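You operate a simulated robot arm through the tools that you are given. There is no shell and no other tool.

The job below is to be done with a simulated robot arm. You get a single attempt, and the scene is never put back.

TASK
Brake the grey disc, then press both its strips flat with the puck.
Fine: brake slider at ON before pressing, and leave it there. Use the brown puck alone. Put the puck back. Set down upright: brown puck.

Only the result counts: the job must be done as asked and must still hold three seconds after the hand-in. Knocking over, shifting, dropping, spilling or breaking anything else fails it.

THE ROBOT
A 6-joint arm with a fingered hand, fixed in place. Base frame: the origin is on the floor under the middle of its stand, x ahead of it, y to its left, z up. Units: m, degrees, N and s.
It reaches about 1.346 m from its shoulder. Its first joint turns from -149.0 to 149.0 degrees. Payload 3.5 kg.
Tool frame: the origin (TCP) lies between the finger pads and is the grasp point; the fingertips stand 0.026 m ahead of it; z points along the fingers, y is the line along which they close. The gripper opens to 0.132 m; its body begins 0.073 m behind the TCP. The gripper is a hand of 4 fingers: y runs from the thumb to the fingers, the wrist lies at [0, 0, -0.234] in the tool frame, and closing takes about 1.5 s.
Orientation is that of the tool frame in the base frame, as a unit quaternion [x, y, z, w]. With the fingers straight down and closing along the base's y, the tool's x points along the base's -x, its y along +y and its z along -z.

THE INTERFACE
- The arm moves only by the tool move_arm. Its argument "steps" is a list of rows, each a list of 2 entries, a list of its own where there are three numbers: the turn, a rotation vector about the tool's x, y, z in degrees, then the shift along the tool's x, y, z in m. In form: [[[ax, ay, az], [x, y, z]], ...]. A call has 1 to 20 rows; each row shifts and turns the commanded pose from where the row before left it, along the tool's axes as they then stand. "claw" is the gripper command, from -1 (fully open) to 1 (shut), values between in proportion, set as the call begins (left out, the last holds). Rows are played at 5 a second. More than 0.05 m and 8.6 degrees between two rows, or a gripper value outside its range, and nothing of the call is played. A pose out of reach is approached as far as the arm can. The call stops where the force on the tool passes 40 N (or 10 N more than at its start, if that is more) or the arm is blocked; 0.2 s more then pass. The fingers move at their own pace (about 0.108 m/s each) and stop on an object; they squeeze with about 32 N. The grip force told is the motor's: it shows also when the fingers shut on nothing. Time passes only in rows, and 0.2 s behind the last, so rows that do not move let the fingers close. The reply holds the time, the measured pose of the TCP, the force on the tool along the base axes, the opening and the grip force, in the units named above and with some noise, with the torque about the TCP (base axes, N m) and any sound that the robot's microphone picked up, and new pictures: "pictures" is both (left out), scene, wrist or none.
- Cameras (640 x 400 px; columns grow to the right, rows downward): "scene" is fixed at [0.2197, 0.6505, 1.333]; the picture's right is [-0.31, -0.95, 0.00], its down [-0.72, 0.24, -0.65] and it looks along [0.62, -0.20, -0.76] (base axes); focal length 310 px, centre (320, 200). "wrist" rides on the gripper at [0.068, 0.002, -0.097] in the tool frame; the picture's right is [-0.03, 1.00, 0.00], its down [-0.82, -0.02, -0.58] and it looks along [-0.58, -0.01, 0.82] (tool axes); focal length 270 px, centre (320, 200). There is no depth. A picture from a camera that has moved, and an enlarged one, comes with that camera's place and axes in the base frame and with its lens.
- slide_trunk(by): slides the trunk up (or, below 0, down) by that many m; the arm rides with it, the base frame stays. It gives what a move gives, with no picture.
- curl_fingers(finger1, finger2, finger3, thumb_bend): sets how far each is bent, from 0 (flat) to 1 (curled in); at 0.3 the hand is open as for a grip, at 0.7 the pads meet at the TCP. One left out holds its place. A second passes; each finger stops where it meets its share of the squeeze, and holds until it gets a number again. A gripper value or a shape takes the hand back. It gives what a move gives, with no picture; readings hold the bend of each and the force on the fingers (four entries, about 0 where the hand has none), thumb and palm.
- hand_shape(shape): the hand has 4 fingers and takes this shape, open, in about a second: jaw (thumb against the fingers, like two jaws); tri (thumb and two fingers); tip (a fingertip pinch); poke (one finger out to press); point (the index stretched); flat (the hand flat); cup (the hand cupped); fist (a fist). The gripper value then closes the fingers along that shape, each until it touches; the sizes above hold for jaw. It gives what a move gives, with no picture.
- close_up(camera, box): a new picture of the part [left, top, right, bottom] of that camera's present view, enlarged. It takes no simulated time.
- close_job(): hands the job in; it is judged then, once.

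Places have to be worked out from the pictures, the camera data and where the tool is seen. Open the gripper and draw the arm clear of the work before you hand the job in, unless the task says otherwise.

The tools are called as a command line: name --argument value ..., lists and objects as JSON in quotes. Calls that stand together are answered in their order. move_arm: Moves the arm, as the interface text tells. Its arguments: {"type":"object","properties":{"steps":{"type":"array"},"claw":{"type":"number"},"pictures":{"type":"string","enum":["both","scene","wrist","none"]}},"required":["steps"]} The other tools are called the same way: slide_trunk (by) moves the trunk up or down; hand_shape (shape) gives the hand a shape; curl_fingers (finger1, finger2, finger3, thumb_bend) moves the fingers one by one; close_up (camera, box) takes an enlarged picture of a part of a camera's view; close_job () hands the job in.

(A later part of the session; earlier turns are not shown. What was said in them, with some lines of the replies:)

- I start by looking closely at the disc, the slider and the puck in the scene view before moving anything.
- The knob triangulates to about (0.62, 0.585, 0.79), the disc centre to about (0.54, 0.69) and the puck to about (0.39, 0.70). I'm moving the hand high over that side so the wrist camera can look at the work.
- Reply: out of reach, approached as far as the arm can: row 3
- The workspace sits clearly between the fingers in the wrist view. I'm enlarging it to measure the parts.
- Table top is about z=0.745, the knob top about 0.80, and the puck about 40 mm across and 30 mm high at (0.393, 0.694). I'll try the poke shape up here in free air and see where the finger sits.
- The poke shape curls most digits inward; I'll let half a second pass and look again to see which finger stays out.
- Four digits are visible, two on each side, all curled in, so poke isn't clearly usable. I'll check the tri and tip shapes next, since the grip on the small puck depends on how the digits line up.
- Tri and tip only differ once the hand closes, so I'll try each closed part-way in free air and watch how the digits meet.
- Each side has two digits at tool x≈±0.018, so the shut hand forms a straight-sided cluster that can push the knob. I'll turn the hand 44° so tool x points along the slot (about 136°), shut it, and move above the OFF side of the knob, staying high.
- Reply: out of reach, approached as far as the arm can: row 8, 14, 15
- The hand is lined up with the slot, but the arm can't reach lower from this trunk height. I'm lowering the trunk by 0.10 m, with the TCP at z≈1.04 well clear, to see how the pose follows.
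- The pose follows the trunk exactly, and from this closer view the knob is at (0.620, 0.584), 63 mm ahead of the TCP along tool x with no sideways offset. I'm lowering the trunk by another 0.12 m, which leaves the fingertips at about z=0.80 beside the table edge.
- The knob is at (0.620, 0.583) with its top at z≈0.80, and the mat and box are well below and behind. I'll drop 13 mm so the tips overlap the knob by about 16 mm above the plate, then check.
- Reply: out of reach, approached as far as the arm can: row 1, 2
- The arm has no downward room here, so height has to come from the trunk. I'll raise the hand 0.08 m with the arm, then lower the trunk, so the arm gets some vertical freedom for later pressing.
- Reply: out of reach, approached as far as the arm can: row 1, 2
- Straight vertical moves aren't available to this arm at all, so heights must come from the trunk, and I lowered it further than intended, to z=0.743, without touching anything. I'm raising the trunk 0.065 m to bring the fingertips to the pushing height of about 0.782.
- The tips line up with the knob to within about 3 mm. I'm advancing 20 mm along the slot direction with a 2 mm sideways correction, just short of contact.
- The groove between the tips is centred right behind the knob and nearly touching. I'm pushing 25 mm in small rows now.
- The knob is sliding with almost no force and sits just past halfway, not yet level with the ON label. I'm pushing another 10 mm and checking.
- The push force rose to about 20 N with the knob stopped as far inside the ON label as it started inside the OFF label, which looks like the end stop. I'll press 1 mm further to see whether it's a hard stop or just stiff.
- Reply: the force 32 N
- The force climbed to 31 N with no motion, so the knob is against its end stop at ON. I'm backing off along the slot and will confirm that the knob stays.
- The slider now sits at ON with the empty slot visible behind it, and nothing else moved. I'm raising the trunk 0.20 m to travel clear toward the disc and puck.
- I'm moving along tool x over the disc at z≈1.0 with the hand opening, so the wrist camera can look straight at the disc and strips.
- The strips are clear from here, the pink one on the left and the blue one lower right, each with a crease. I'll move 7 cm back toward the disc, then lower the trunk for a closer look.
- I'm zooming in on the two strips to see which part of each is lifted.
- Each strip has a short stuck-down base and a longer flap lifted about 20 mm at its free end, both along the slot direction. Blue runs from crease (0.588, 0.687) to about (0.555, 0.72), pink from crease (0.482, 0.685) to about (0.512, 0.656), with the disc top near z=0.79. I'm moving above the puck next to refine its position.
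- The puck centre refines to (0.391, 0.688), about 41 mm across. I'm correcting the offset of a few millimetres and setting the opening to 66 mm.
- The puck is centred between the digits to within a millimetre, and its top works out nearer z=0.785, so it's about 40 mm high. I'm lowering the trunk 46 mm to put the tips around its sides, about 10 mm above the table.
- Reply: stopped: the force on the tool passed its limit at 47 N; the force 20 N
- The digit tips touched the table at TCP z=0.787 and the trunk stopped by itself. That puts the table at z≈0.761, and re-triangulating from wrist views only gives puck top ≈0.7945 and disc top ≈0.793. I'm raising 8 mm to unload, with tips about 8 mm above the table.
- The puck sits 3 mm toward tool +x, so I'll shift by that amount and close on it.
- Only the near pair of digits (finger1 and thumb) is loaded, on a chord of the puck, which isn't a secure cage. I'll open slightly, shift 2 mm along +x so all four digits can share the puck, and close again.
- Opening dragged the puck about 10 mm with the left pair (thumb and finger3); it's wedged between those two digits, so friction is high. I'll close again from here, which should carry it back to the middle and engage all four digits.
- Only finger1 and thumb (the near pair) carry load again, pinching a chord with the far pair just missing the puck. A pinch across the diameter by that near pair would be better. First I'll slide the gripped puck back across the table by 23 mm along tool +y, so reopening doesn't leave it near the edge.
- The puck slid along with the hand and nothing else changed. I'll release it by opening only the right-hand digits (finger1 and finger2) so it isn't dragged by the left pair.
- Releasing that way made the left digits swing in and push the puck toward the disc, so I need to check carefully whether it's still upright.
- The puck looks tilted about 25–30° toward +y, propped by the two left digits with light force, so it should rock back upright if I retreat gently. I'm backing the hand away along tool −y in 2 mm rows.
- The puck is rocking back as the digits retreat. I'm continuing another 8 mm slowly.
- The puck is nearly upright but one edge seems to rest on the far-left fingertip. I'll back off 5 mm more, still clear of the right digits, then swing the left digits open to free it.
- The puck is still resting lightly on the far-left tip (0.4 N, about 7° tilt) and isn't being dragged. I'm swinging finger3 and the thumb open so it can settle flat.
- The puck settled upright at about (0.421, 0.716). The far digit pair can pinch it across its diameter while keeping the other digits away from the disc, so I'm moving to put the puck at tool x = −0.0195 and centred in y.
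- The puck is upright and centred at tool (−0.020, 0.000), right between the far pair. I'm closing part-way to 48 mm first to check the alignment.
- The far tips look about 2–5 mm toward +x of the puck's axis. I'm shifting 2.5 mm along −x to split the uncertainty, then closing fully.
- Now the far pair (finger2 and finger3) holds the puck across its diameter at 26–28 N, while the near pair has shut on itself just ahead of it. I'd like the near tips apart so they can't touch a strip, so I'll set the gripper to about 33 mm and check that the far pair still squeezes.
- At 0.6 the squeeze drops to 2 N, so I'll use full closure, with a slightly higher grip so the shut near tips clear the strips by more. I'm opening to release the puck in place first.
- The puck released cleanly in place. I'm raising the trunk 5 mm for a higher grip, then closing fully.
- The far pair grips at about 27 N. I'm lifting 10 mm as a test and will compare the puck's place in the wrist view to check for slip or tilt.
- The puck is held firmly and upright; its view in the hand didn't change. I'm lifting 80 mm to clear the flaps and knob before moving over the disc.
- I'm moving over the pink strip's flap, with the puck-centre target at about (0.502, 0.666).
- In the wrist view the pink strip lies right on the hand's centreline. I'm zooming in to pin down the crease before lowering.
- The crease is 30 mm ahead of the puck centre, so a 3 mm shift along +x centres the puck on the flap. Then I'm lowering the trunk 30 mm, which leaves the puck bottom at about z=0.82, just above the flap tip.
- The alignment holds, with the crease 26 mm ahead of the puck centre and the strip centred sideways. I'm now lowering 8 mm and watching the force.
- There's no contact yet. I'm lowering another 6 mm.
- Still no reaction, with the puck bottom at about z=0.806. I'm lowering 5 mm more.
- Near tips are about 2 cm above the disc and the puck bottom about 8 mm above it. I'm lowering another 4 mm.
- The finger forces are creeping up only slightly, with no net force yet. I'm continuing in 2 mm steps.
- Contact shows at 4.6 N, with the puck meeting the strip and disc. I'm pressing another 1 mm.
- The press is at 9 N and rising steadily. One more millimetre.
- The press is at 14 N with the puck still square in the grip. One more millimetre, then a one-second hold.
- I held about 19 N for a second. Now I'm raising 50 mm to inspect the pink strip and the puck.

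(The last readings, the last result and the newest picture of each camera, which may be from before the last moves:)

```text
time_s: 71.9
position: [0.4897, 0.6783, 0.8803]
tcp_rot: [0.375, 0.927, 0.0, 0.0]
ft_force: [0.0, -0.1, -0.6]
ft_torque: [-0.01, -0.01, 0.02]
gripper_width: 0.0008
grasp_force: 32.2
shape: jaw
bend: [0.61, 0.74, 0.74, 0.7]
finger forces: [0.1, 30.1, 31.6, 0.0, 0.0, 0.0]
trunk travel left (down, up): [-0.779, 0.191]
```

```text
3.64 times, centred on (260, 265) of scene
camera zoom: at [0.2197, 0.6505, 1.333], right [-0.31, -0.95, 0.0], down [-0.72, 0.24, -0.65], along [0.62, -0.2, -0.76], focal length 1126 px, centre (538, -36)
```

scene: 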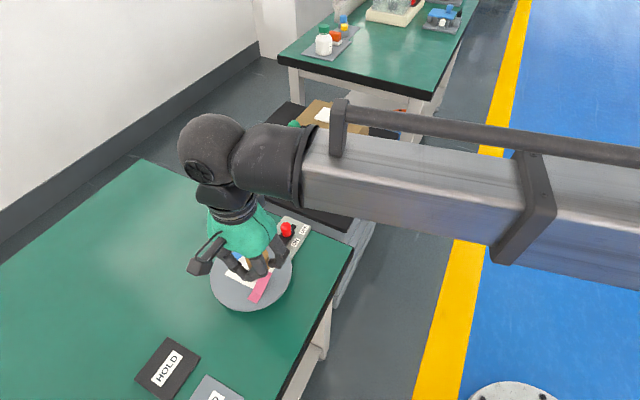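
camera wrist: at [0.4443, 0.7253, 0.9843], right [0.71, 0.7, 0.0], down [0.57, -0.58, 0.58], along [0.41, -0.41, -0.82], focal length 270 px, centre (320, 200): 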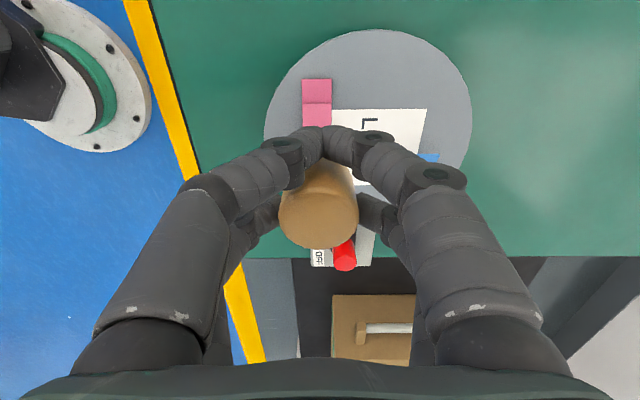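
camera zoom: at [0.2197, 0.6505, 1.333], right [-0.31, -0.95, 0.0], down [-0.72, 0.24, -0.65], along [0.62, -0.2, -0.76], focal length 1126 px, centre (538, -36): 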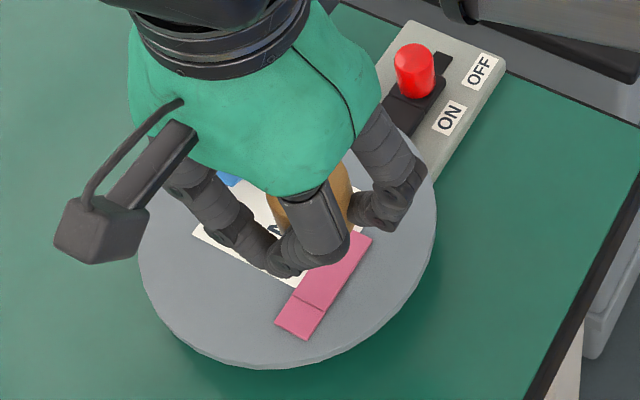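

The puck is still well held, and pink looks flatter from the scene camera. I'm moving sideways to hover over the blue strip, which also uncovers the pink one.

move_arm --steps '[[[0, 0, 0], [-0.012, 0.0376, 0]], [[0, 0, 0], [-0.012, 0.0377, 0]], [[0, 0, 0], [0, 0, 0]]]'

close_up --camera "wrist" --box '[190, 60, 410, 250]'

close_up --camera "scene" --box '[190, 210, 330, 320]'

```text
time_s: 72.7
position: [0.5585, 0.7152, 0.8784]
tcp_rot: [0.374, 0.928, -0.001, 0.0]
ft_force: [0.4, 1.0, -0.8]
ft_torque: [0.01, 0.0, -0.03]
gripper_width: 0.001
grasp_force: 32.0
shape: jaw
bend: [0.61, 0.74, 0.74, 0.7]
finger forces: [0.1, 30.0, 31.4, 0.1, 0.0, 0.0]
trunk travel left (down, up): [-0.779, 0.191]
camera wrist: at [0.5103, 0.7642, 0.9761], right [0.71, 0.7, 0.0], down [0.57, -0.58, 0.58], along [0.41, -0.41, -0.82], focal length 270 px, centre (320, 200)
```

scene: 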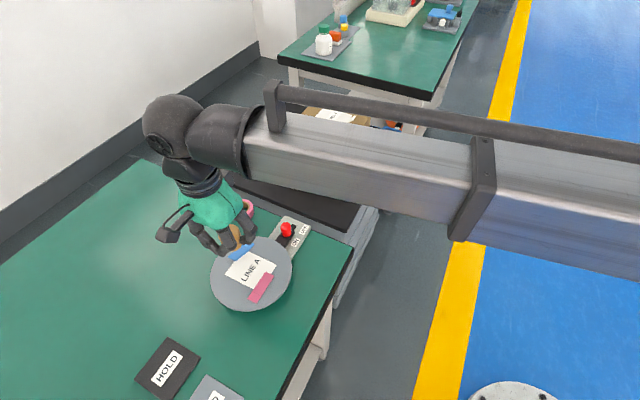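
wrist: 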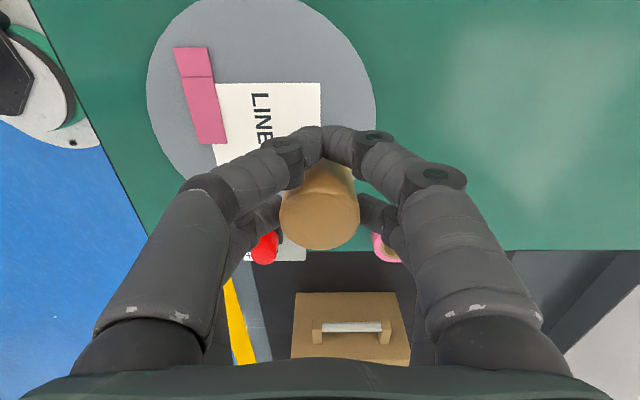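

```text
2.11 times, centred on (300, 155) of wrist
camera zoom: at [0.5103, 0.7642, 0.9761], right [0.71, 0.7, 0.0], down [0.57, -0.58, 0.58], along [0.41, -0.41, -0.82], focal length 569 px, centre (362, 295)
```

zoom: 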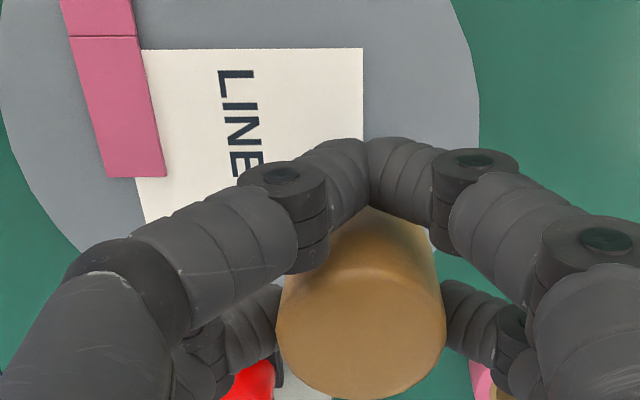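

```text
3.64 times, centred on (260, 265) of scene
camera zoom: at [0.2197, 0.6505, 1.333], right [-0.31, -0.95, 0.0], down [-0.72, 0.24, -0.65], along [0.62, -0.2, -0.76], focal length 1126 px, centre (538, -36)
```

zoom: 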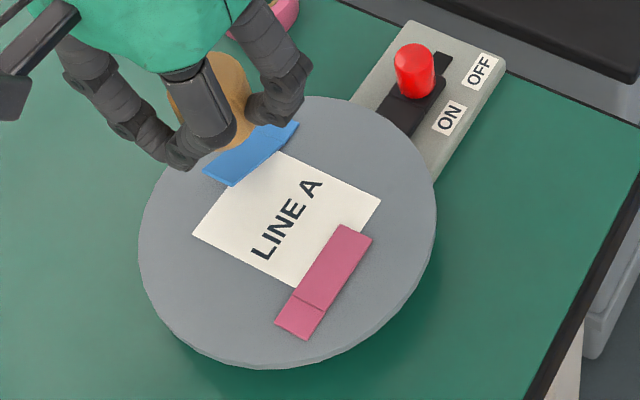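

The pink flap now lies flat in line with its base, and the brake is still at ON. For blue I correct 4 mm along +x using the same height calibration that matched pink, then lower 28 mm.

move_arm --steps '[[[0, 0, 0], [0.004, 0, 0]], [[0, 0, 0], [0, 0, 0]]]' --pictures "none"

slide_trunk --by -0.028

close_up --camera "scene" --box '[190, 210, 310, 310]'

close_up --camera "wrist" --box '[190, 60, 410, 250]'

```text
time_s: 73.3
position: [0.5557, 0.7171, 0.879]
tcp_rot: [0.375, 0.927, -0.001, 0.0]
ft_force: [-0.2, -0.2, -0.3]
ft_torque: [0.01, -0.02, -0.01]
gripper_width: 0.0007
grasp_force: 32.3
shape: jaw
bend: [0.61, 0.74, 0.74, 0.7]
finger forces: [0.0, 30.0, 31.6, 0.0, 0.0, 0.0]
trunk travel left (down, up): [-0.779, 0.191]
```

```text
time_s: 74.1
position: [0.5556, 0.7177, 0.8518]
tcp_rot: [0.375, 0.927, -0.001, 0.0]
ft_force: [0.0, 0.3, -1.4]
ft_torque: [0.0, 0.01, 0.0]
gripper_width: 0.001
grasp_force: 31.9
shape: jaw
bend: [0.61, 0.74, 0.74, 0.7]
finger forces: [0.0, 29.9, 31.5, 0.0, 0.0, 0.0]
trunk travel left (down, up): [-0.751, 0.219]
```

```text
4.00 times, centred on (250, 260) of scene
camera zoom: at [0.2197, 0.6505, 1.333], right [-0.31, -0.95, 0.0], down [-0.72, 0.24, -0.65], along [0.62, -0.2, -0.76], focal length 1239 px, centre (600, -40)
```

zoom: 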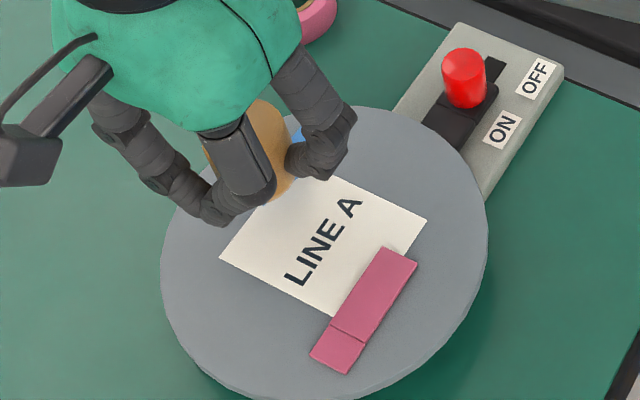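

```text
2.11 times, centred on (300, 155) of wrist
camera zoom: at [0.5071, 0.7668, 0.9483], right [0.71, 0.7, 0.0], down [0.57, -0.58, 0.58], along [0.41, -0.41, -0.82], focal length 569 px, centre (362, 295)
```

zoom: 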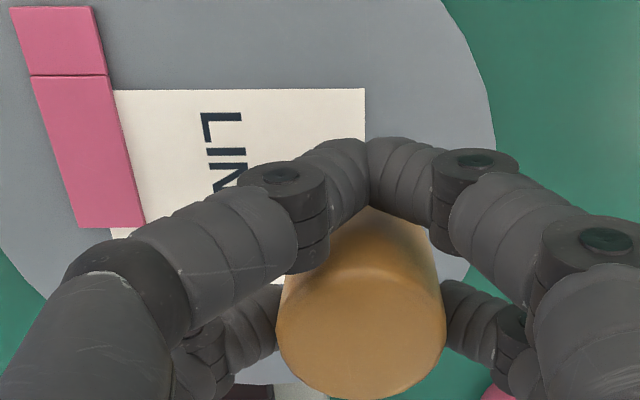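

Alignment over blue is as planned. I'm lowering 13 mm toward contact.

slide_trunk --by -0.013

```text
time_s: 74.7
position: [0.5558, 0.7179, 0.8393]
tcp_rot: [0.375, 0.927, -0.001, 0.0]
ft_force: [0.6, 0.2, -1.5]
ft_torque: [-0.01, -0.01, 0.01]
gripper_width: 0.0009
grasp_force: 32.2
shape: jaw
bend: [0.61, 0.74, 0.74, 0.7]
finger forces: [0.0, 30.0, 31.5, 0.0, 0.0, 0.0]
trunk travel left (down, up): [-0.738, 0.232]
```

There's no load yet, with contact expected about 5 mm lower. I'm lowering 4 mm.

slide_trunk --by -0.004

close_up --camera "scene" --box '[190, 210, 310, 310]'

```text
time_s: 75.2
position: [0.5558, 0.7163, 0.835]
tcp_rot: [0.374, 0.927, 0.0, 0.0]
ft_force: [0.4, 0.1, -1.7]
ft_torque: [0.0, 0.02, -0.01]
gripper_width: 0.0011
grasp_force: 31.7
shape: jaw
bend: [0.61, 0.74, 0.74, 0.7]
finger forces: [0.0, 30.1, 31.5, 0.1, 0.0, 0.0]
trunk travel left (down, up): [-0.734, 0.236]
```

```text
4.00 times, centred on (250, 260) of scene
camera zoom: at [0.2197, 0.6505, 1.333], right [-0.31, -0.95, 0.0], down [-0.72, 0.24, -0.65], along [0.62, -0.2, -0.76], focal length 1239 px, centre (600, -40)
```

zoom: 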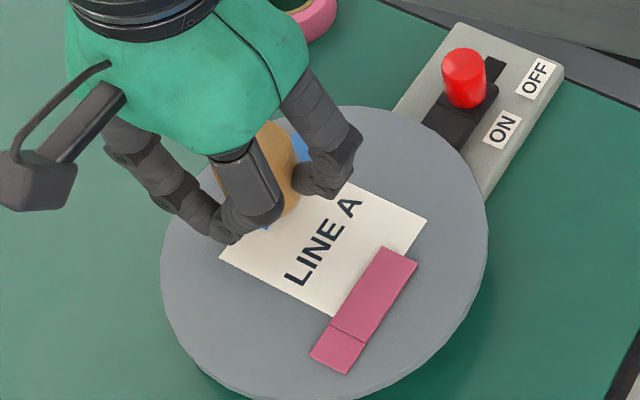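

The puck is over the blue flap with nothing else touching. I'm continuing down 2 mm.

slide_trunk --by -0.002

```text
time_s: 75.7
position: [0.5561, 0.7181, 0.8337]
tcp_rot: [0.375, 0.927, 0.0, 0.001]
ft_force: [1.2, -0.3, 2.1]
ft_torque: [0.01, -0.02, -0.02]
gripper_width: 0.0009
grasp_force: 32.0
shape: jaw
bend: [0.61, 0.74, 0.74, 0.7]
finger forces: [0.0, 30.3, 31.4, 0.0, 0.0, 0.0]
trunk travel left (down, up): [-0.732, 0.238]
```

Contact is starting at about 2 N, at the same height as pink. I'm pressing 2 mm more.

slide_trunk --by -0.002

```text
time_s: 76.2
position: [0.5549, 0.7185, 0.8321]
tcp_rot: [0.375, 0.927, 0.001, 0.0]
ft_force: [0.3, 2.2, 12.7]
ft_torque: [-0.07, -0.2, 0.02]
gripper_width: 0.001
grasp_force: 31.6
shape: jaw
bend: [0.61, 0.74, 0.74, 0.7]
finger forces: [0.0, 31.5, 31.0, 0.1, 0.0, 0.1]
trunk travel left (down, up): [-0.73, 0.24]
```

The press is at 12.7 N. One more millimetre and a one-second hold, as with pink.

slide_trunk --by -0.0013

move_arm --steps '[[[0, 0, 0], [0, 0, 0]], [[0, 0, 0], [0, 0, 0]], [[0, 0, 0], [0, 0, 0]], [[0, 0, 0], [0, 0, 0]], [[0, 0, 0], [0, 0, 0]]]' --pictures "scene"

```text
time_s: 76.8
position: [0.5562, 0.7175, 0.8311]
tcp_rot: [0.375, 0.927, 0.001, 0.001]
ft_force: [1.1, 4.4, 20.6]
ft_torque: [-0.15, -0.29, 0.09]
gripper_width: 0.0013
grasp_force: 32.1
shape: jaw
bend: [0.61, 0.74, 0.75, 0.7]
finger forces: [0.0, 33.6, 32.0, 0.1, 0.0, 0.0]
trunk travel left (down, up): [-0.728, 0.242]
```

```text
time_s: 78.0
position: [0.555, 0.7177, 0.8302]
tcp_rot: [0.374, 0.927, 0.001, -0.001]
ft_force: [0.2, 5.7, 20.6]
ft_torque: [-0.16, -0.32, 0.09]
gripper_width: 0.0012
grasp_force: 32.1
shape: jaw
bend: [0.61, 0.74, 0.75, 0.7]
finger forces: [0.1, 33.8, 31.7, 0.1, 0.0, 0.0]
trunk travel left (down, up): [-0.728, 0.242]
```

scene: 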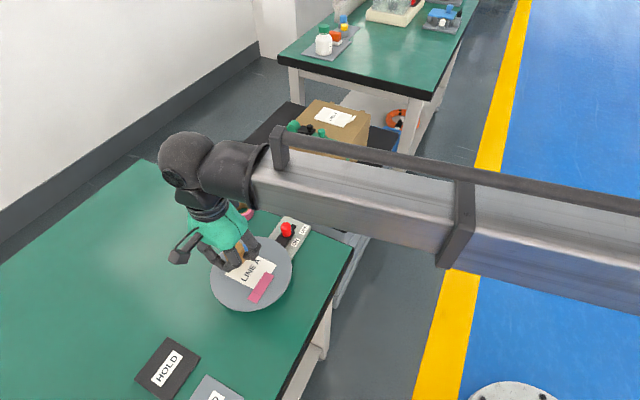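

I held about 20.6 N for a second. Now I'm raising 55 mm and will inspect blue and the puck.

slide_trunk --by 0.055

close_up --camera "scene" --box '[190, 210, 310, 310]'

close_up --camera "wrist" --box '[190, 60, 410, 250]'

```text
time_s: 78.9
position: [0.5553, 0.7177, 0.8844]
tcp_rot: [0.375, 0.927, 0.0, 0.0]
ft_force: [0.5, -0.6, -0.5]
ft_torque: [0.0, -0.03, 0.02]
gripper_width: 0.0011
grasp_force: 32.3
shape: jaw
bend: [0.61, 0.74, 0.74, 0.7]
finger forces: [0.1, 30.1, 31.5, 0.0, 0.0, 0.1]
trunk travel left (down, up): [-0.783, 0.187]
```

```text
4.00 times, centred on (250, 260) of scene
camera zoom: at [0.2197, 0.6505, 1.333], right [-0.31, -0.95, 0.0], down [-0.72, 0.24, -0.65], along [0.62, -0.2, -0.76], focal length 1239 px, centre (600, -40)
```

zoom: 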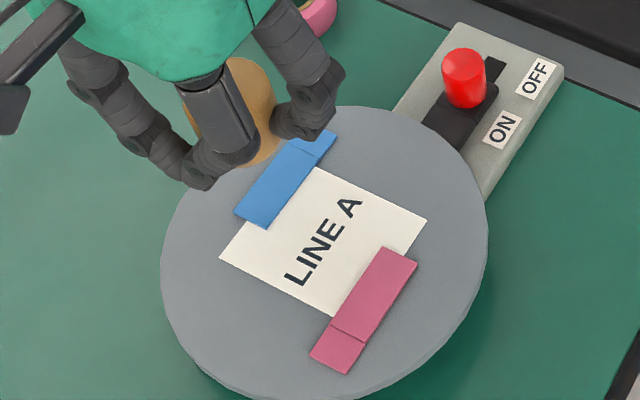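

```text
2.11 times, centred on (300, 155) of wrist
camera zoom: at [0.5072, 0.7669, 0.9809], right [0.71, 0.7, 0.0], down [0.57, -0.58, 0.58], along [0.41, -0.41, -0.82], focal length 569 px, centre (362, 295)
```

zoom: 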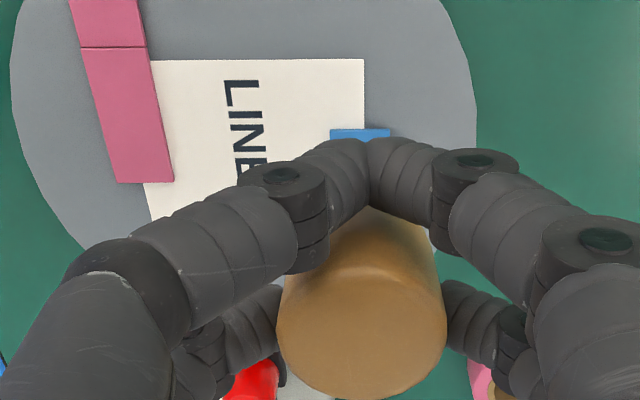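

Both strips now lie flat with the brake still at ON, and the puck hasn't shifted in the grip. I'm carrying it back over its starting place at (0.388, 0.690).

move_arm --steps '[[[0, 0, 0], [0.029, -0.034, 0]], [[0, 0, 0], [0.029, -0.034, 0]], [[0, 0, 0], [0.029, -0.034, 0]], [[0, 0, 0], [0.0289, -0.034, 0]], [[0, 0, 0], [0, 0, 0]]]'

close_up --camera "wrist" --box '[220, 130, 420, 270]'

close_up --camera "scene" --box '[190, 210, 310, 310]'

```text
time_s: 80.1
position: [0.3776, 0.6999, 0.885]
tcp_rot: [0.375, 0.927, 0.001, 0.001]
ft_force: [-0.4, -0.3, -1.2]
ft_torque: [0.01, 0.01, 0.02]
gripper_width: 0.0011
grasp_force: 32.1
shape: jaw
bend: [0.61, 0.74, 0.74, 0.7]
finger forces: [0.1, 29.9, 31.3, 0.0, 0.0, 0.1]
trunk travel left (down, up): [-0.783, 0.187]
camera wrist: at [0.3287, 0.7484, 0.9811], right [0.71, 0.7, 0.0], down [0.57, -0.58, 0.58], along [0.41, -0.41, -0.82], focal length 270 px, centre (320, 200)
```

scene: 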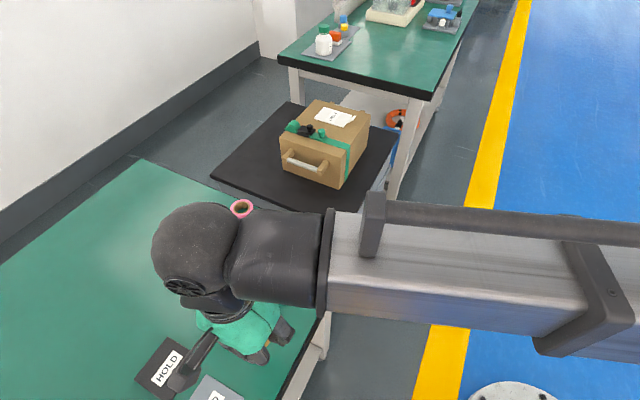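
wrist: 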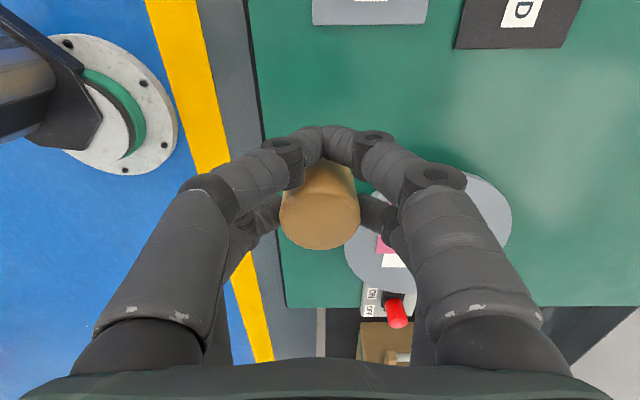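

```text
2.86 times, centred on (320, 200) of wrist
camera zoom: at [0.3287, 0.7484, 0.9811], right [0.71, 0.7, 0.0], down [0.57, -0.58, 0.58], along [0.41, -0.41, -0.82], focal length 772 px, centre (320, 200)
```

zoom: 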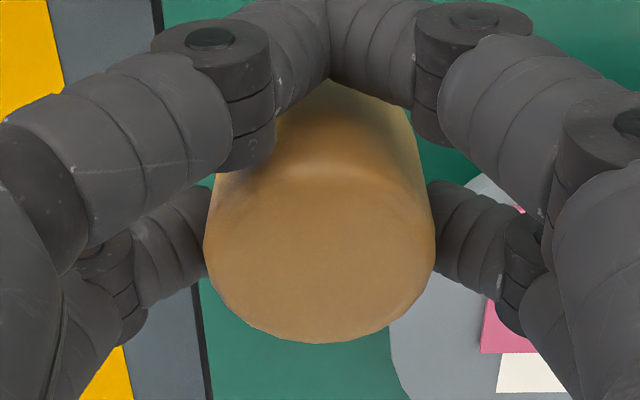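

```text
4.00 times, centred on (250, 260) of scene
camera zoom: at [0.2197, 0.6505, 1.333], right [-0.31, -0.95, 0.0], down [-0.72, 0.24, -0.65], along [0.62, -0.2, -0.76], focal length 1239 px, centre (600, -40)
```

zoom: 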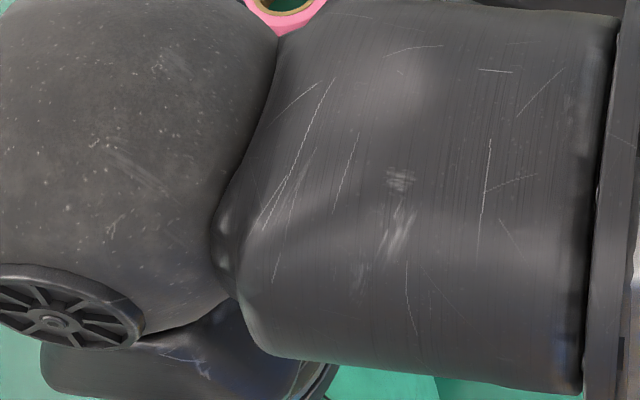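

The puck is above (0.388, 0.689), its starting spot. I'm lowering 78 mm to just above the table.

slide_trunk --by -0.078

```text
time_s: 81.3
position: [0.3784, 0.6994, 0.8067]
tcp_rot: [0.374, 0.927, 0.0, 0.0]
ft_force: [0.0, -1.1, -0.4]
ft_torque: [-0.01, -0.02, -0.02]
gripper_width: 0.0013
grasp_force: 32.2
shape: jaw
bend: [0.61, 0.74, 0.74, 0.7]
finger forces: [0.1, 29.9, 31.3, 0.0, 0.1, 0.0]
trunk travel left (down, up): [-0.705, 0.265]
```

There's no contact yet, about 8 mm above the expected touch-down height. I'm lowering 6 mm.

slide_trunk --by -0.006

```text
time_s: 81.8
position: [0.3787, 0.6992, 0.8004]
tcp_rot: [0.375, 0.927, 0.0, 0.0]
ft_force: [0.6, 0.2, -0.9]
ft_torque: [-0.03, 0.05, -0.03]
gripper_width: 0.001
grasp_force: 32.5
shape: jaw
bend: [0.61, 0.74, 0.74, 0.7]
finger forces: [0.0, 29.9, 31.2, 0.0, 0.0, 0.1]
trunk travel left (down, up): [-0.699, 0.271]
```

Still free. I'm easing down 1.5 mm.

slide_trunk --by -0.0015

```text
time_s: 82.3
position: [0.3785, 0.7, 0.7995]
tcp_rot: [0.375, 0.927, 0.001, 0.0]
ft_force: [-0.6, 0.3, -0.7]
ft_torque: [0.02, 0.01, -0.06]
gripper_width: 0.0009
grasp_force: 31.7
shape: jaw
bend: [0.61, 0.74, 0.74, 0.7]
finger forces: [0.1, 29.9, 31.3, 0.1, 0.0, 0.0]
trunk travel left (down, up): [-0.698, 0.272]
```

There's no contact force yet. I'm easing down another 1 mm.

slide_trunk --by -0.001

```text
time_s: 82.8
position: [0.3781, 0.6988, 0.7987]
tcp_rot: [0.374, 0.927, 0.0, 0.0]
ft_force: [-0.5, 0.1, -1.8]
ft_torque: [0.01, 0.03, 0.03]
gripper_width: 0.0011
grasp_force: 32.5
shape: jaw
bend: [0.61, 0.74, 0.74, 0.7]
finger forces: [0.0, 29.9, 31.3, 0.0, 0.0, 0.0]
trunk travel left (down, up): [-0.697, 0.273]
```

The trunk is back at the grip height, and the puck may have ridden up slightly in the grip. One more millimetre.

slide_trunk --by -0.001

```text
time_s: 83.3
position: [0.3782, 0.7005, 0.7967]
tcp_rot: [0.375, 0.927, 0.0, 0.0]
ft_force: [-0.7, 0.2, -0.4]
ft_torque: [0.0, 0.01, -0.01]
gripper_width: 0.0011
grasp_force: 31.7
shape: jaw
bend: [0.61, 0.74, 0.74, 0.7]
finger forces: [0.0, 29.9, 31.3, 0.0, 0.1, 0.0]
trunk travel left (down, up): [-0.696, 0.274]
```

No touch-down yet. I'm easing down 1 mm again.

slide_trunk --by -0.001

```text
time_s: 83.8
position: [0.378, 0.699, 0.7965]
tcp_rot: [0.375, 0.927, 0.001, 0.001]
ft_force: [0.3, -0.2, 0.7]
ft_torque: [0.05, -0.01, -0.02]
gripper_width: 0.0011
grasp_force: 31.8
shape: jaw
bend: [0.61, 0.74, 0.74, 0.7]
finger forces: [0.0, 30.1, 31.4, 0.1, 0.1, 0.1]
trunk travel left (down, up): [-0.695, 0.275]
```

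The finger readings just changed, hinting at first contact. I'm lowering 0.7 mm to confirm.

slide_trunk --by -0.0007

close_up --camera "wrist" --box '[220, 130, 420, 270]'

```text
time_s: 84.4
position: [0.3778, 0.6994, 0.7959]
tcp_rot: [0.374, 0.927, 0.001, 0.0]
ft_force: [1.1, 0.4, 5.7]
ft_torque: [-0.06, -0.08, -0.03]
gripper_width: 0.0008
grasp_force: 32.7
shape: jaw
bend: [0.61, 0.74, 0.74, 0.7]
finger forces: [0.0, 30.8, 31.2, 0.0, 0.1, 0.0]
trunk travel left (down, up): [-0.694, 0.276]
```

```text
2.86 times, centred on (320, 200) of wrist
camera zoom: at [0.3292, 0.7481, 0.8922], right [0.71, 0.7, 0.0], down [0.57, -0.58, 0.58], along [0.41, -0.41, -0.82], focal length 772 px, centre (320, 200)
```

zoom: 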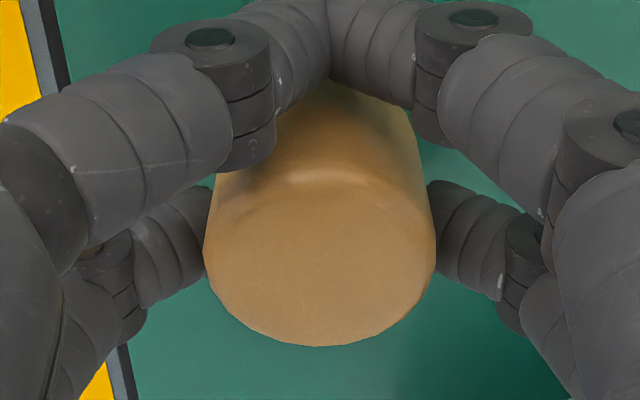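

The puck is on the table with 5.7 N of press. I'll relieve 0.6 mm and then open the grip gently.

slide_trunk --by 0.0006

move_arm --steps '[[[0, 0, 0], [0, 0, 0]], [[0, 0, 0], [0, 0, 0]], [[0, 0, 0], [0, 0, 0]], [[0, 0, 0], [0, 0, 0]], [[0, 0, 0], [0, 0, 0]]]' --claw 0.27 --pictures "wrist"

close_up --camera "wrist" --box '[220, 130, 420, 270]'

```text
time_s: 84.9
position: [0.3775, 0.6992, 0.7968]
tcp_rot: [0.375, 0.927, 0.0, 0.0]
ft_force: [0.0, -0.1, 1.6]
ft_torque: [-0.02, -0.01, -0.01]
gripper_width: 0.0011
grasp_force: 31.4
shape: jaw
bend: [0.61, 0.74, 0.74, 0.7]
finger forces: [0.0, 30.3, 31.2, 0.1, 0.1, 0.1]
trunk travel left (down, up): [-0.695, 0.275]
```

```text
time_s: 86.1
position: [0.3779, 0.6989, 0.7951]
tcp_rot: [0.375, 0.927, 0.0, -0.001]
ft_force: [0.0, 0.6, -1.2]
ft_torque: [-0.01, 0.0, -0.02]
gripper_width: 0.0476
grasp_force: 0.1
shape: jaw
bend: [0.74, 0.74, 0.74, 0.7]
finger forces: [0.0, 0.0, 0.0, 0.1, 0.0, 0.0]
trunk travel left (down, up): [-0.695, 0.275]
camera wrist: at [0.3293, 0.7483, 0.8924], right [0.71, 0.7, 0.0], down [0.57, -0.58, 0.58], along [0.41, -0.41, -0.82], focal length 270 px, centre (320, 200)
```

wrist: 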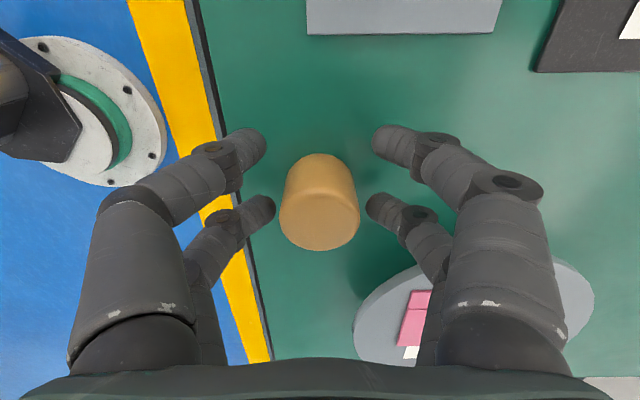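

```text
2.86 times, centred on (320, 200) of wrist
camera zoom: at [0.3293, 0.7483, 0.8924], right [0.71, 0.7, 0.0], down [0.57, -0.58, 0.58], along [0.41, -0.41, -0.82], focal length 772 px, centre (320, 200)
```

zoom: 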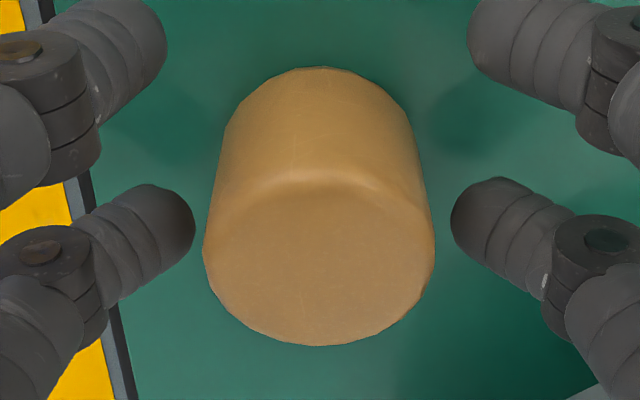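

The puck stands upright at about (0.3875, 0.690), its original place within a millimetre or so. I'm opening wider for clearance before rising.

move_arm --steps '[[[0, 0, 0], [0, 0, 0]], [[0, 0, 0], [0, 0, 0]], [[0, 0, 0], [0, 0, 0]]]' --claw -0.2 --pictures "wrist"

```text
time_s: 86.9
position: [0.3781, 0.699, 0.7954]
tcp_rot: [0.374, 0.927, 0.0, 0.0]
ft_force: [0.6, -0.1, -0.1]
ft_torque: [-0.02, -0.02, 0.01]
gripper_width: 0.0785
grasp_force: 0.0
shape: jaw
bend: [0.71, 0.71, 0.71, 0.7]
finger forces: [0.1, 0.0, 0.0, 0.0, 0.0, 0.0]
trunk travel left (down, up): [-0.695, 0.275]
camera wrist: at [0.3293, 0.7483, 0.8924], right [0.71, 0.7, 0.0], down [0.57, -0.58, 0.58], along [0.41, -0.41, -0.82], focal length 270 px, centre (320, 200)
```

wrist: 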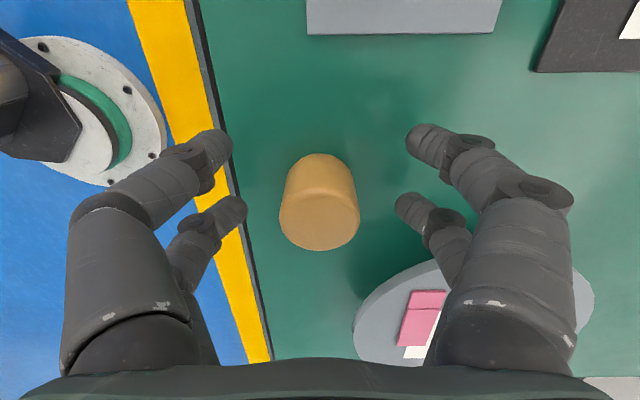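

The digits are well clear of the puck. I'm raising the trunk 0.2 m.

slide_trunk --by 0.2

close_up --camera "wrist" --box '[0, 0, 640, 400]'

```text
time_s: 89.0
position: [0.3789, 0.6993, 0.995]
tcp_rot: [0.375, 0.927, 0.0, -0.001]
ft_force: [0.4, 0.6, -0.6]
ft_torque: [0.0, 0.03, 0.02]
gripper_width: 0.0788
grasp_force: 0.1
shape: jaw
bend: [0.71, 0.71, 0.71, 0.7]
finger forces: [0.1, 0.0, 0.0, 0.0, 0.0, 0.0]
trunk travel left (down, up): [-0.895, 0.075]
```

```text
1.00 times, centred on (320, 200) of wrist (not enlarged: the box is as wide or as high as the picture)
camera zoom: at [0.3293, 0.7484, 1.0923], right [0.71, 0.7, 0.0], down [0.57, -0.58, 0.58], along [0.41, -0.41, -0.82], focal length 270 px, centre (320, 200)
```

zoom: 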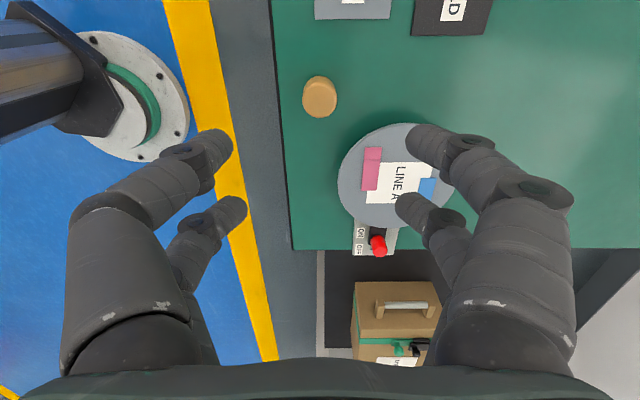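

The puck is standing where it began. I'm moving the hand to the earlier observing pose, fully opened, to compare the strips with the first pictures.

move_arm --steps '[[[0, 0, 0], [0.0163, 0.0319, 0]], [[0, 0, 0], [0.0163, 0.0319, 0]], [[0, 0, 0], [0.0164, 0.0318, 0]], [[0, 0, 0], [0, 0, 0]], [[0, 0, 0], [0, 0, 0]]]' --claw -1

close_up --camera "wrist" --box '[260, 150, 390, 260]'

close_up --camera "scene" --box '[200, 230, 310, 320]'

close_up --camera "scene" --box '[130, 300, 290, 400]'

```text
time_s: 90.2
position: [0.4089, 0.8027, 0.996]
tcp_rot: [0.374, 0.927, 0.0, 0.002]
ft_force: [-0.3, -0.5, 0.3]
ft_torque: [-0.01, 0.04, 0.01]
gripper_width: 0.1319
grasp_force: 0.0
shape: jaw
bend: [0.3, 0.3, 0.3, 0.3]
finger forces: [0.0, 0.1, 0.0, 0.1, 0.0, 0.1]
trunk travel left (down, up): [-0.895, 0.075]
camera wrist: at [0.3606, 0.8508, 1.0925], right [0.71, 0.7, 0.0], down [0.57, -0.58, 0.58], along [0.41, -0.41, -0.82], focal length 270 px, centre (320, 200)
```

scene: 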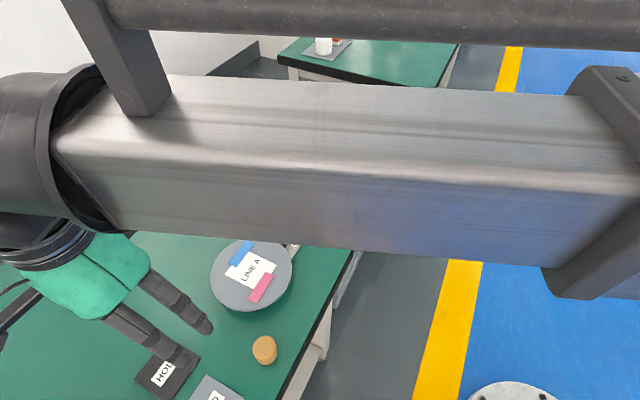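
wrist: 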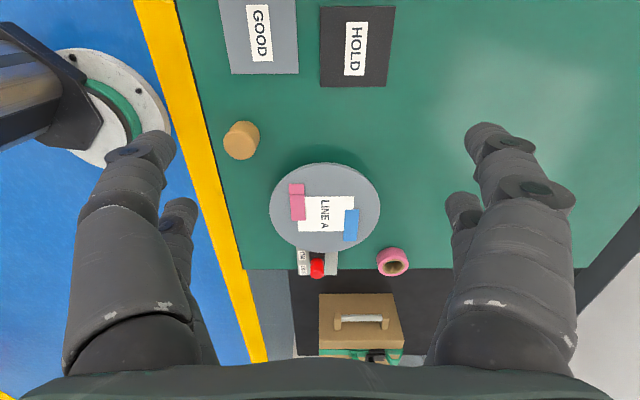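

```text
3.64 times, centred on (325, 205) of wrist
camera zoom: at [0.3606, 0.8508, 1.0925], right [0.71, 0.7, 0.0], down [0.57, -0.58, 0.58], along [0.41, -0.41, -0.82], focal length 983 px, centre (302, 182)
```

zoom: 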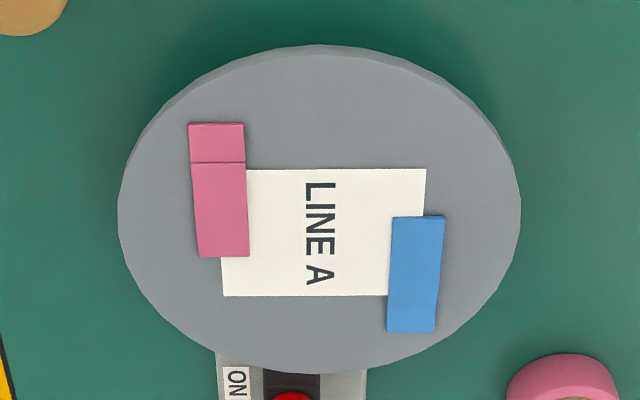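

```text
4.44 times, centred on (255, 275) of scene
camera zoom: at [0.2197, 0.6505, 1.333], right [-0.31, -0.95, 0.0], down [-0.72, 0.24, -0.65], along [0.62, -0.2, -0.76], focal length 1377 px, centre (609, -133)
```

zoom: 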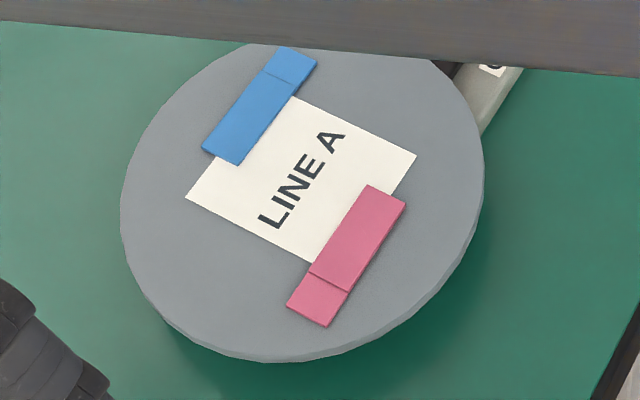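

```text
4.00 times, centred on (210, 350) of scene
camera zoom: at [0.2197, 0.6505, 1.333], right [-0.31, -0.95, 0.0], down [-0.72, 0.24, -0.65], along [0.62, -0.2, -0.76], focal length 1239 px, centre (760, -400)
```

zoom: 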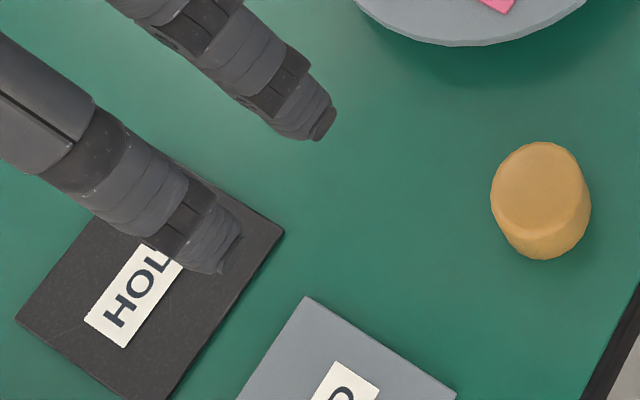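

The puck is back within about 1.5 mm in the picture, the brake is at ON, and the hand is clear. I'm zooming in on both strips to make sure neither flap is still slightly lifted.

close_up --camera "wrist" --box '[280, 175, 320, 225]'

close_up --camera "wrist" --box '[330, 200, 375, 250]'

close_up --camera "scene" --box '[240, 260, 285, 310]'

close_up --camera "scene" --box '[220, 232, 265, 282]'

```text
8.00 times, centred on (300, 200) of wrist
camera zoom: at [0.3606, 0.8508, 1.0925], right [0.71, 0.7, 0.0], down [0.57, -0.58, 0.58], along [0.41, -0.41, -0.82], focal length 2162 px, centre (480, 200)
```

zoom: 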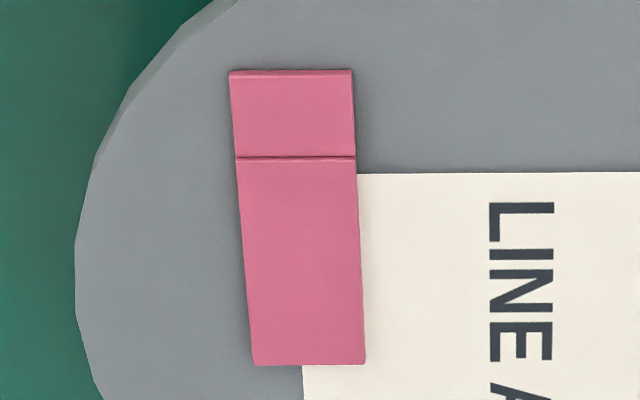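

```text
8.00 times, centred on (352, 225) of wrist
camera zoom: at [0.3606, 0.8508, 1.0925], right [0.71, 0.7, 0.0], down [0.57, -0.58, 0.58], along [0.41, -0.41, -0.82], focal length 2162 px, centre (60, 0)
```

zoom: 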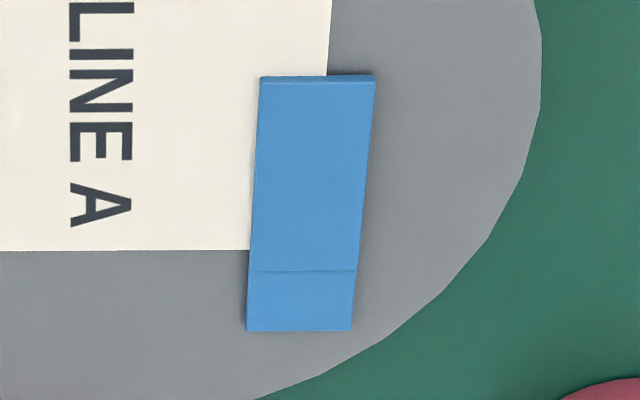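

```text
8.00 times, centred on (262, 285) of scene
camera zoom: at [0.2197, 0.6505, 1.333], right [-0.31, -0.95, 0.0], down [-0.72, 0.24, -0.65], along [0.62, -0.2, -0.76], focal length 2478 px, centre (780, -480)
```

zoom: 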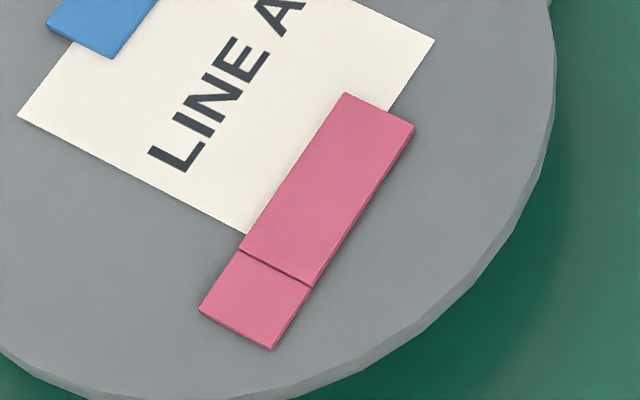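

```text
8.00 times, centred on (242, 257) of scene
camera zoom: at [0.2197, 0.6505, 1.333], right [-0.31, -0.95, 0.0], down [-0.72, 0.24, -0.65], along [0.62, -0.2, -0.76], focal length 2478 px, centre (940, -256)
```

zoom: 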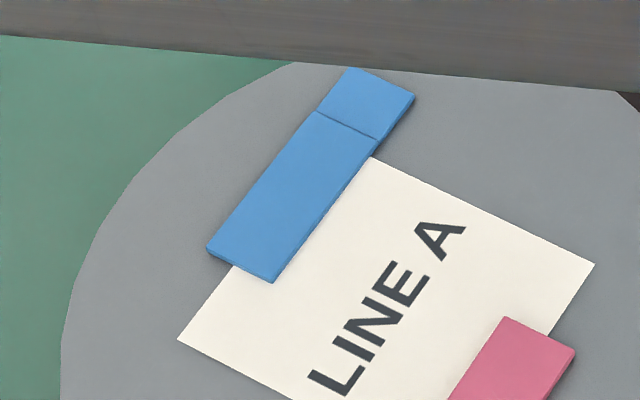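

Both flaps are collinear with their bases and have equal measured lengths, so both are flat. The brake is at ON and the puck stands upright in its place. I'm raising the trunk and withdrawing the open hand to the starting area.

slide_trunk --by 0.05

move_arm --steps '[[[0, 0, 0], [-0.036, -0.0276, 0]], [[0, 0, 0], [-0.036, -0.0276, 0]], [[0, 0, 0], [-0.036, -0.0276, 0]], [[0, 0, 0], [-0.036, -0.0276, 0]], [[0, 0, 0], [-0.036, -0.0276, 0]], [[0, 0, 0], [-0.036, -0.0276, 0]], [[0, 0, 0], [-0.036, -0.0276, 0]], [[0, 0, 0], [-0.036, -0.0276, 0]], [[0, 0, 0], [-0.036, -0.0276, 0]], [[0, 0, 0], [0, 0, 0]]]'

close_up --camera "scene" --box '[190, 190, 350, 290]'

close_up --camera "scene" --box '[130, 300, 290, 400]'

```text
time_s: 91.2
position: [0.4094, 0.8022, 1.0466]
tcp_rot: [0.374, 0.927, 0.0, 0.0]
ft_force: [-0.3, 0.0, 0.3]
ft_torque: [-0.01, -0.05, 0.0]
gripper_width: 0.132
grasp_force: 0.1
shape: jaw
bend: [0.3, 0.3, 0.3, 0.3]
finger forces: [0.1, 0.0, 0.0, 0.0, 0.0, 0.1]
trunk travel left (down, up): [-0.945, 0.025]
```

```text
time_s: 93.4
position: [0.47, 0.3979, 1.0459]
tcp_rot: [0.374, 0.928, 0.001, 0.0]
ft_force: [-0.3, -0.3, 0.4]
ft_torque: [0.0, 0.01, -0.02]
gripper_width: 0.1319
grasp_force: 0.0
shape: jaw
bend: [0.3, 0.3, 0.3, 0.3]
finger forces: [0.0, 0.1, 0.1, 0.0, 0.0, 0.0]
trunk travel left (down, up): [-0.945, 0.025]
camera wrist: at [0.4219, 0.4469, 1.1425], right [0.71, 0.7, 0.0], down [0.57, -0.58, 0.58], along [0.41, -0.41, -0.82], focal length 270 px, centre (320, 200)
```

scene: 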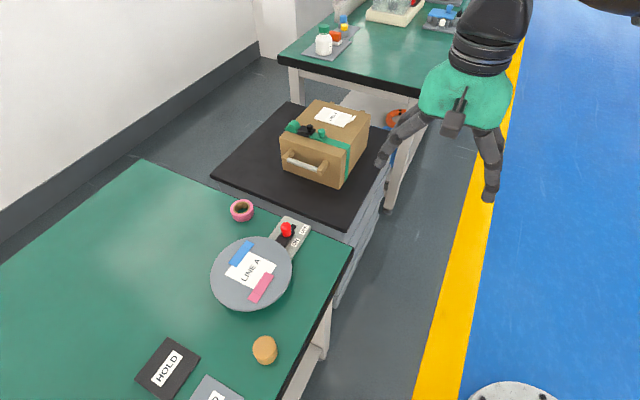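
wrist: 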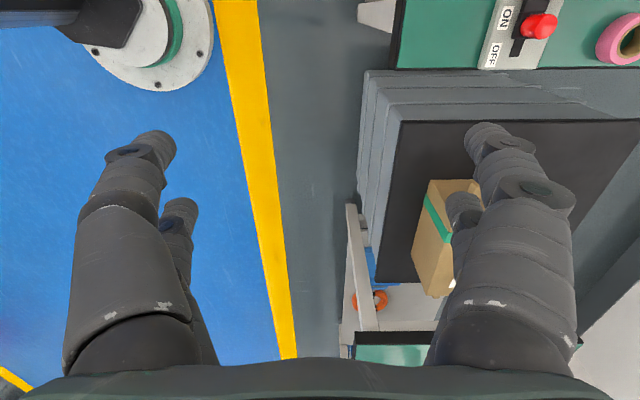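

```text
4.00 times, centred on (270, 240) of scene
camera zoom: at [0.2197, 0.6505, 1.333], right [-0.31, -0.95, 0.0], down [-0.72, 0.24, -0.65], along [0.62, -0.2, -0.76], focal length 1239 px, centre (520, 40)
```

zoom: 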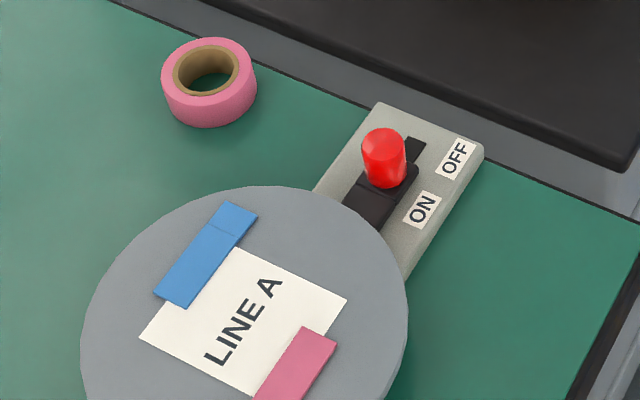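

```text
4.00 times, centred on (210, 350) of scene
camera zoom: at [0.2197, 0.6505, 1.333], right [-0.31, -0.95, 0.0], down [-0.72, 0.24, -0.65], along [0.62, -0.2, -0.76], focal length 1239 px, centre (760, -400)
```

zoom: 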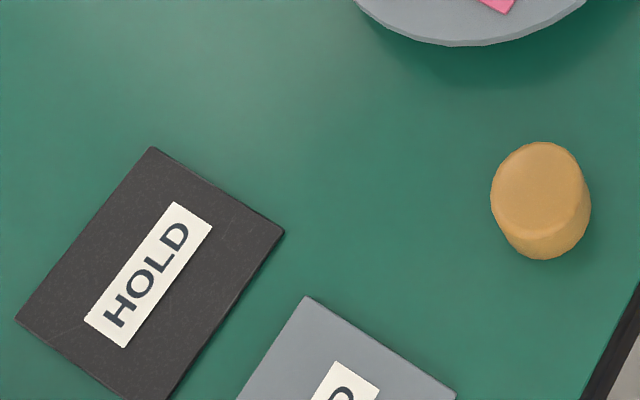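

Everything checks out against the first pictures: slider at its ON stop, disc and label unmoved, both strips flat, puck upright in its original spot, and the tape roll and pads untouched. The hand is open and clear, so I'm handing in the job.

close_job

```text
The job is handed in.
```

The job is handed in. The grey disc is braked, both strips are pressed flat, and the brown puck is back in its place; I haven't seen the judge's result.

- **Brake:** I pushed the slider to its hard stop at ON before any pressing, and it was still there in the final pictures.
- **Strips:** I pressed the pink and then the blue strip with the puck alone, at about 19 N and 21 N, holding each for a second. Both flaps stayed flat afterwards, in line with their stuck-down ends.
- **Puck:** It stands upright within about 2 mm of where it started. My first grips were poor: they slid it a few centimetres across the table and tilted it once. It settled upright, and I re-gripped it before pressing.
- **Other contact:** The fingertips bumped the bare table once while I was lowering to the puck, and the robot stopped itself at 47 N. In the final pictures the disc, tape roll and HOLD/GOOD pads look unmoved.

The gripper is open and the arm is back near its starting position.
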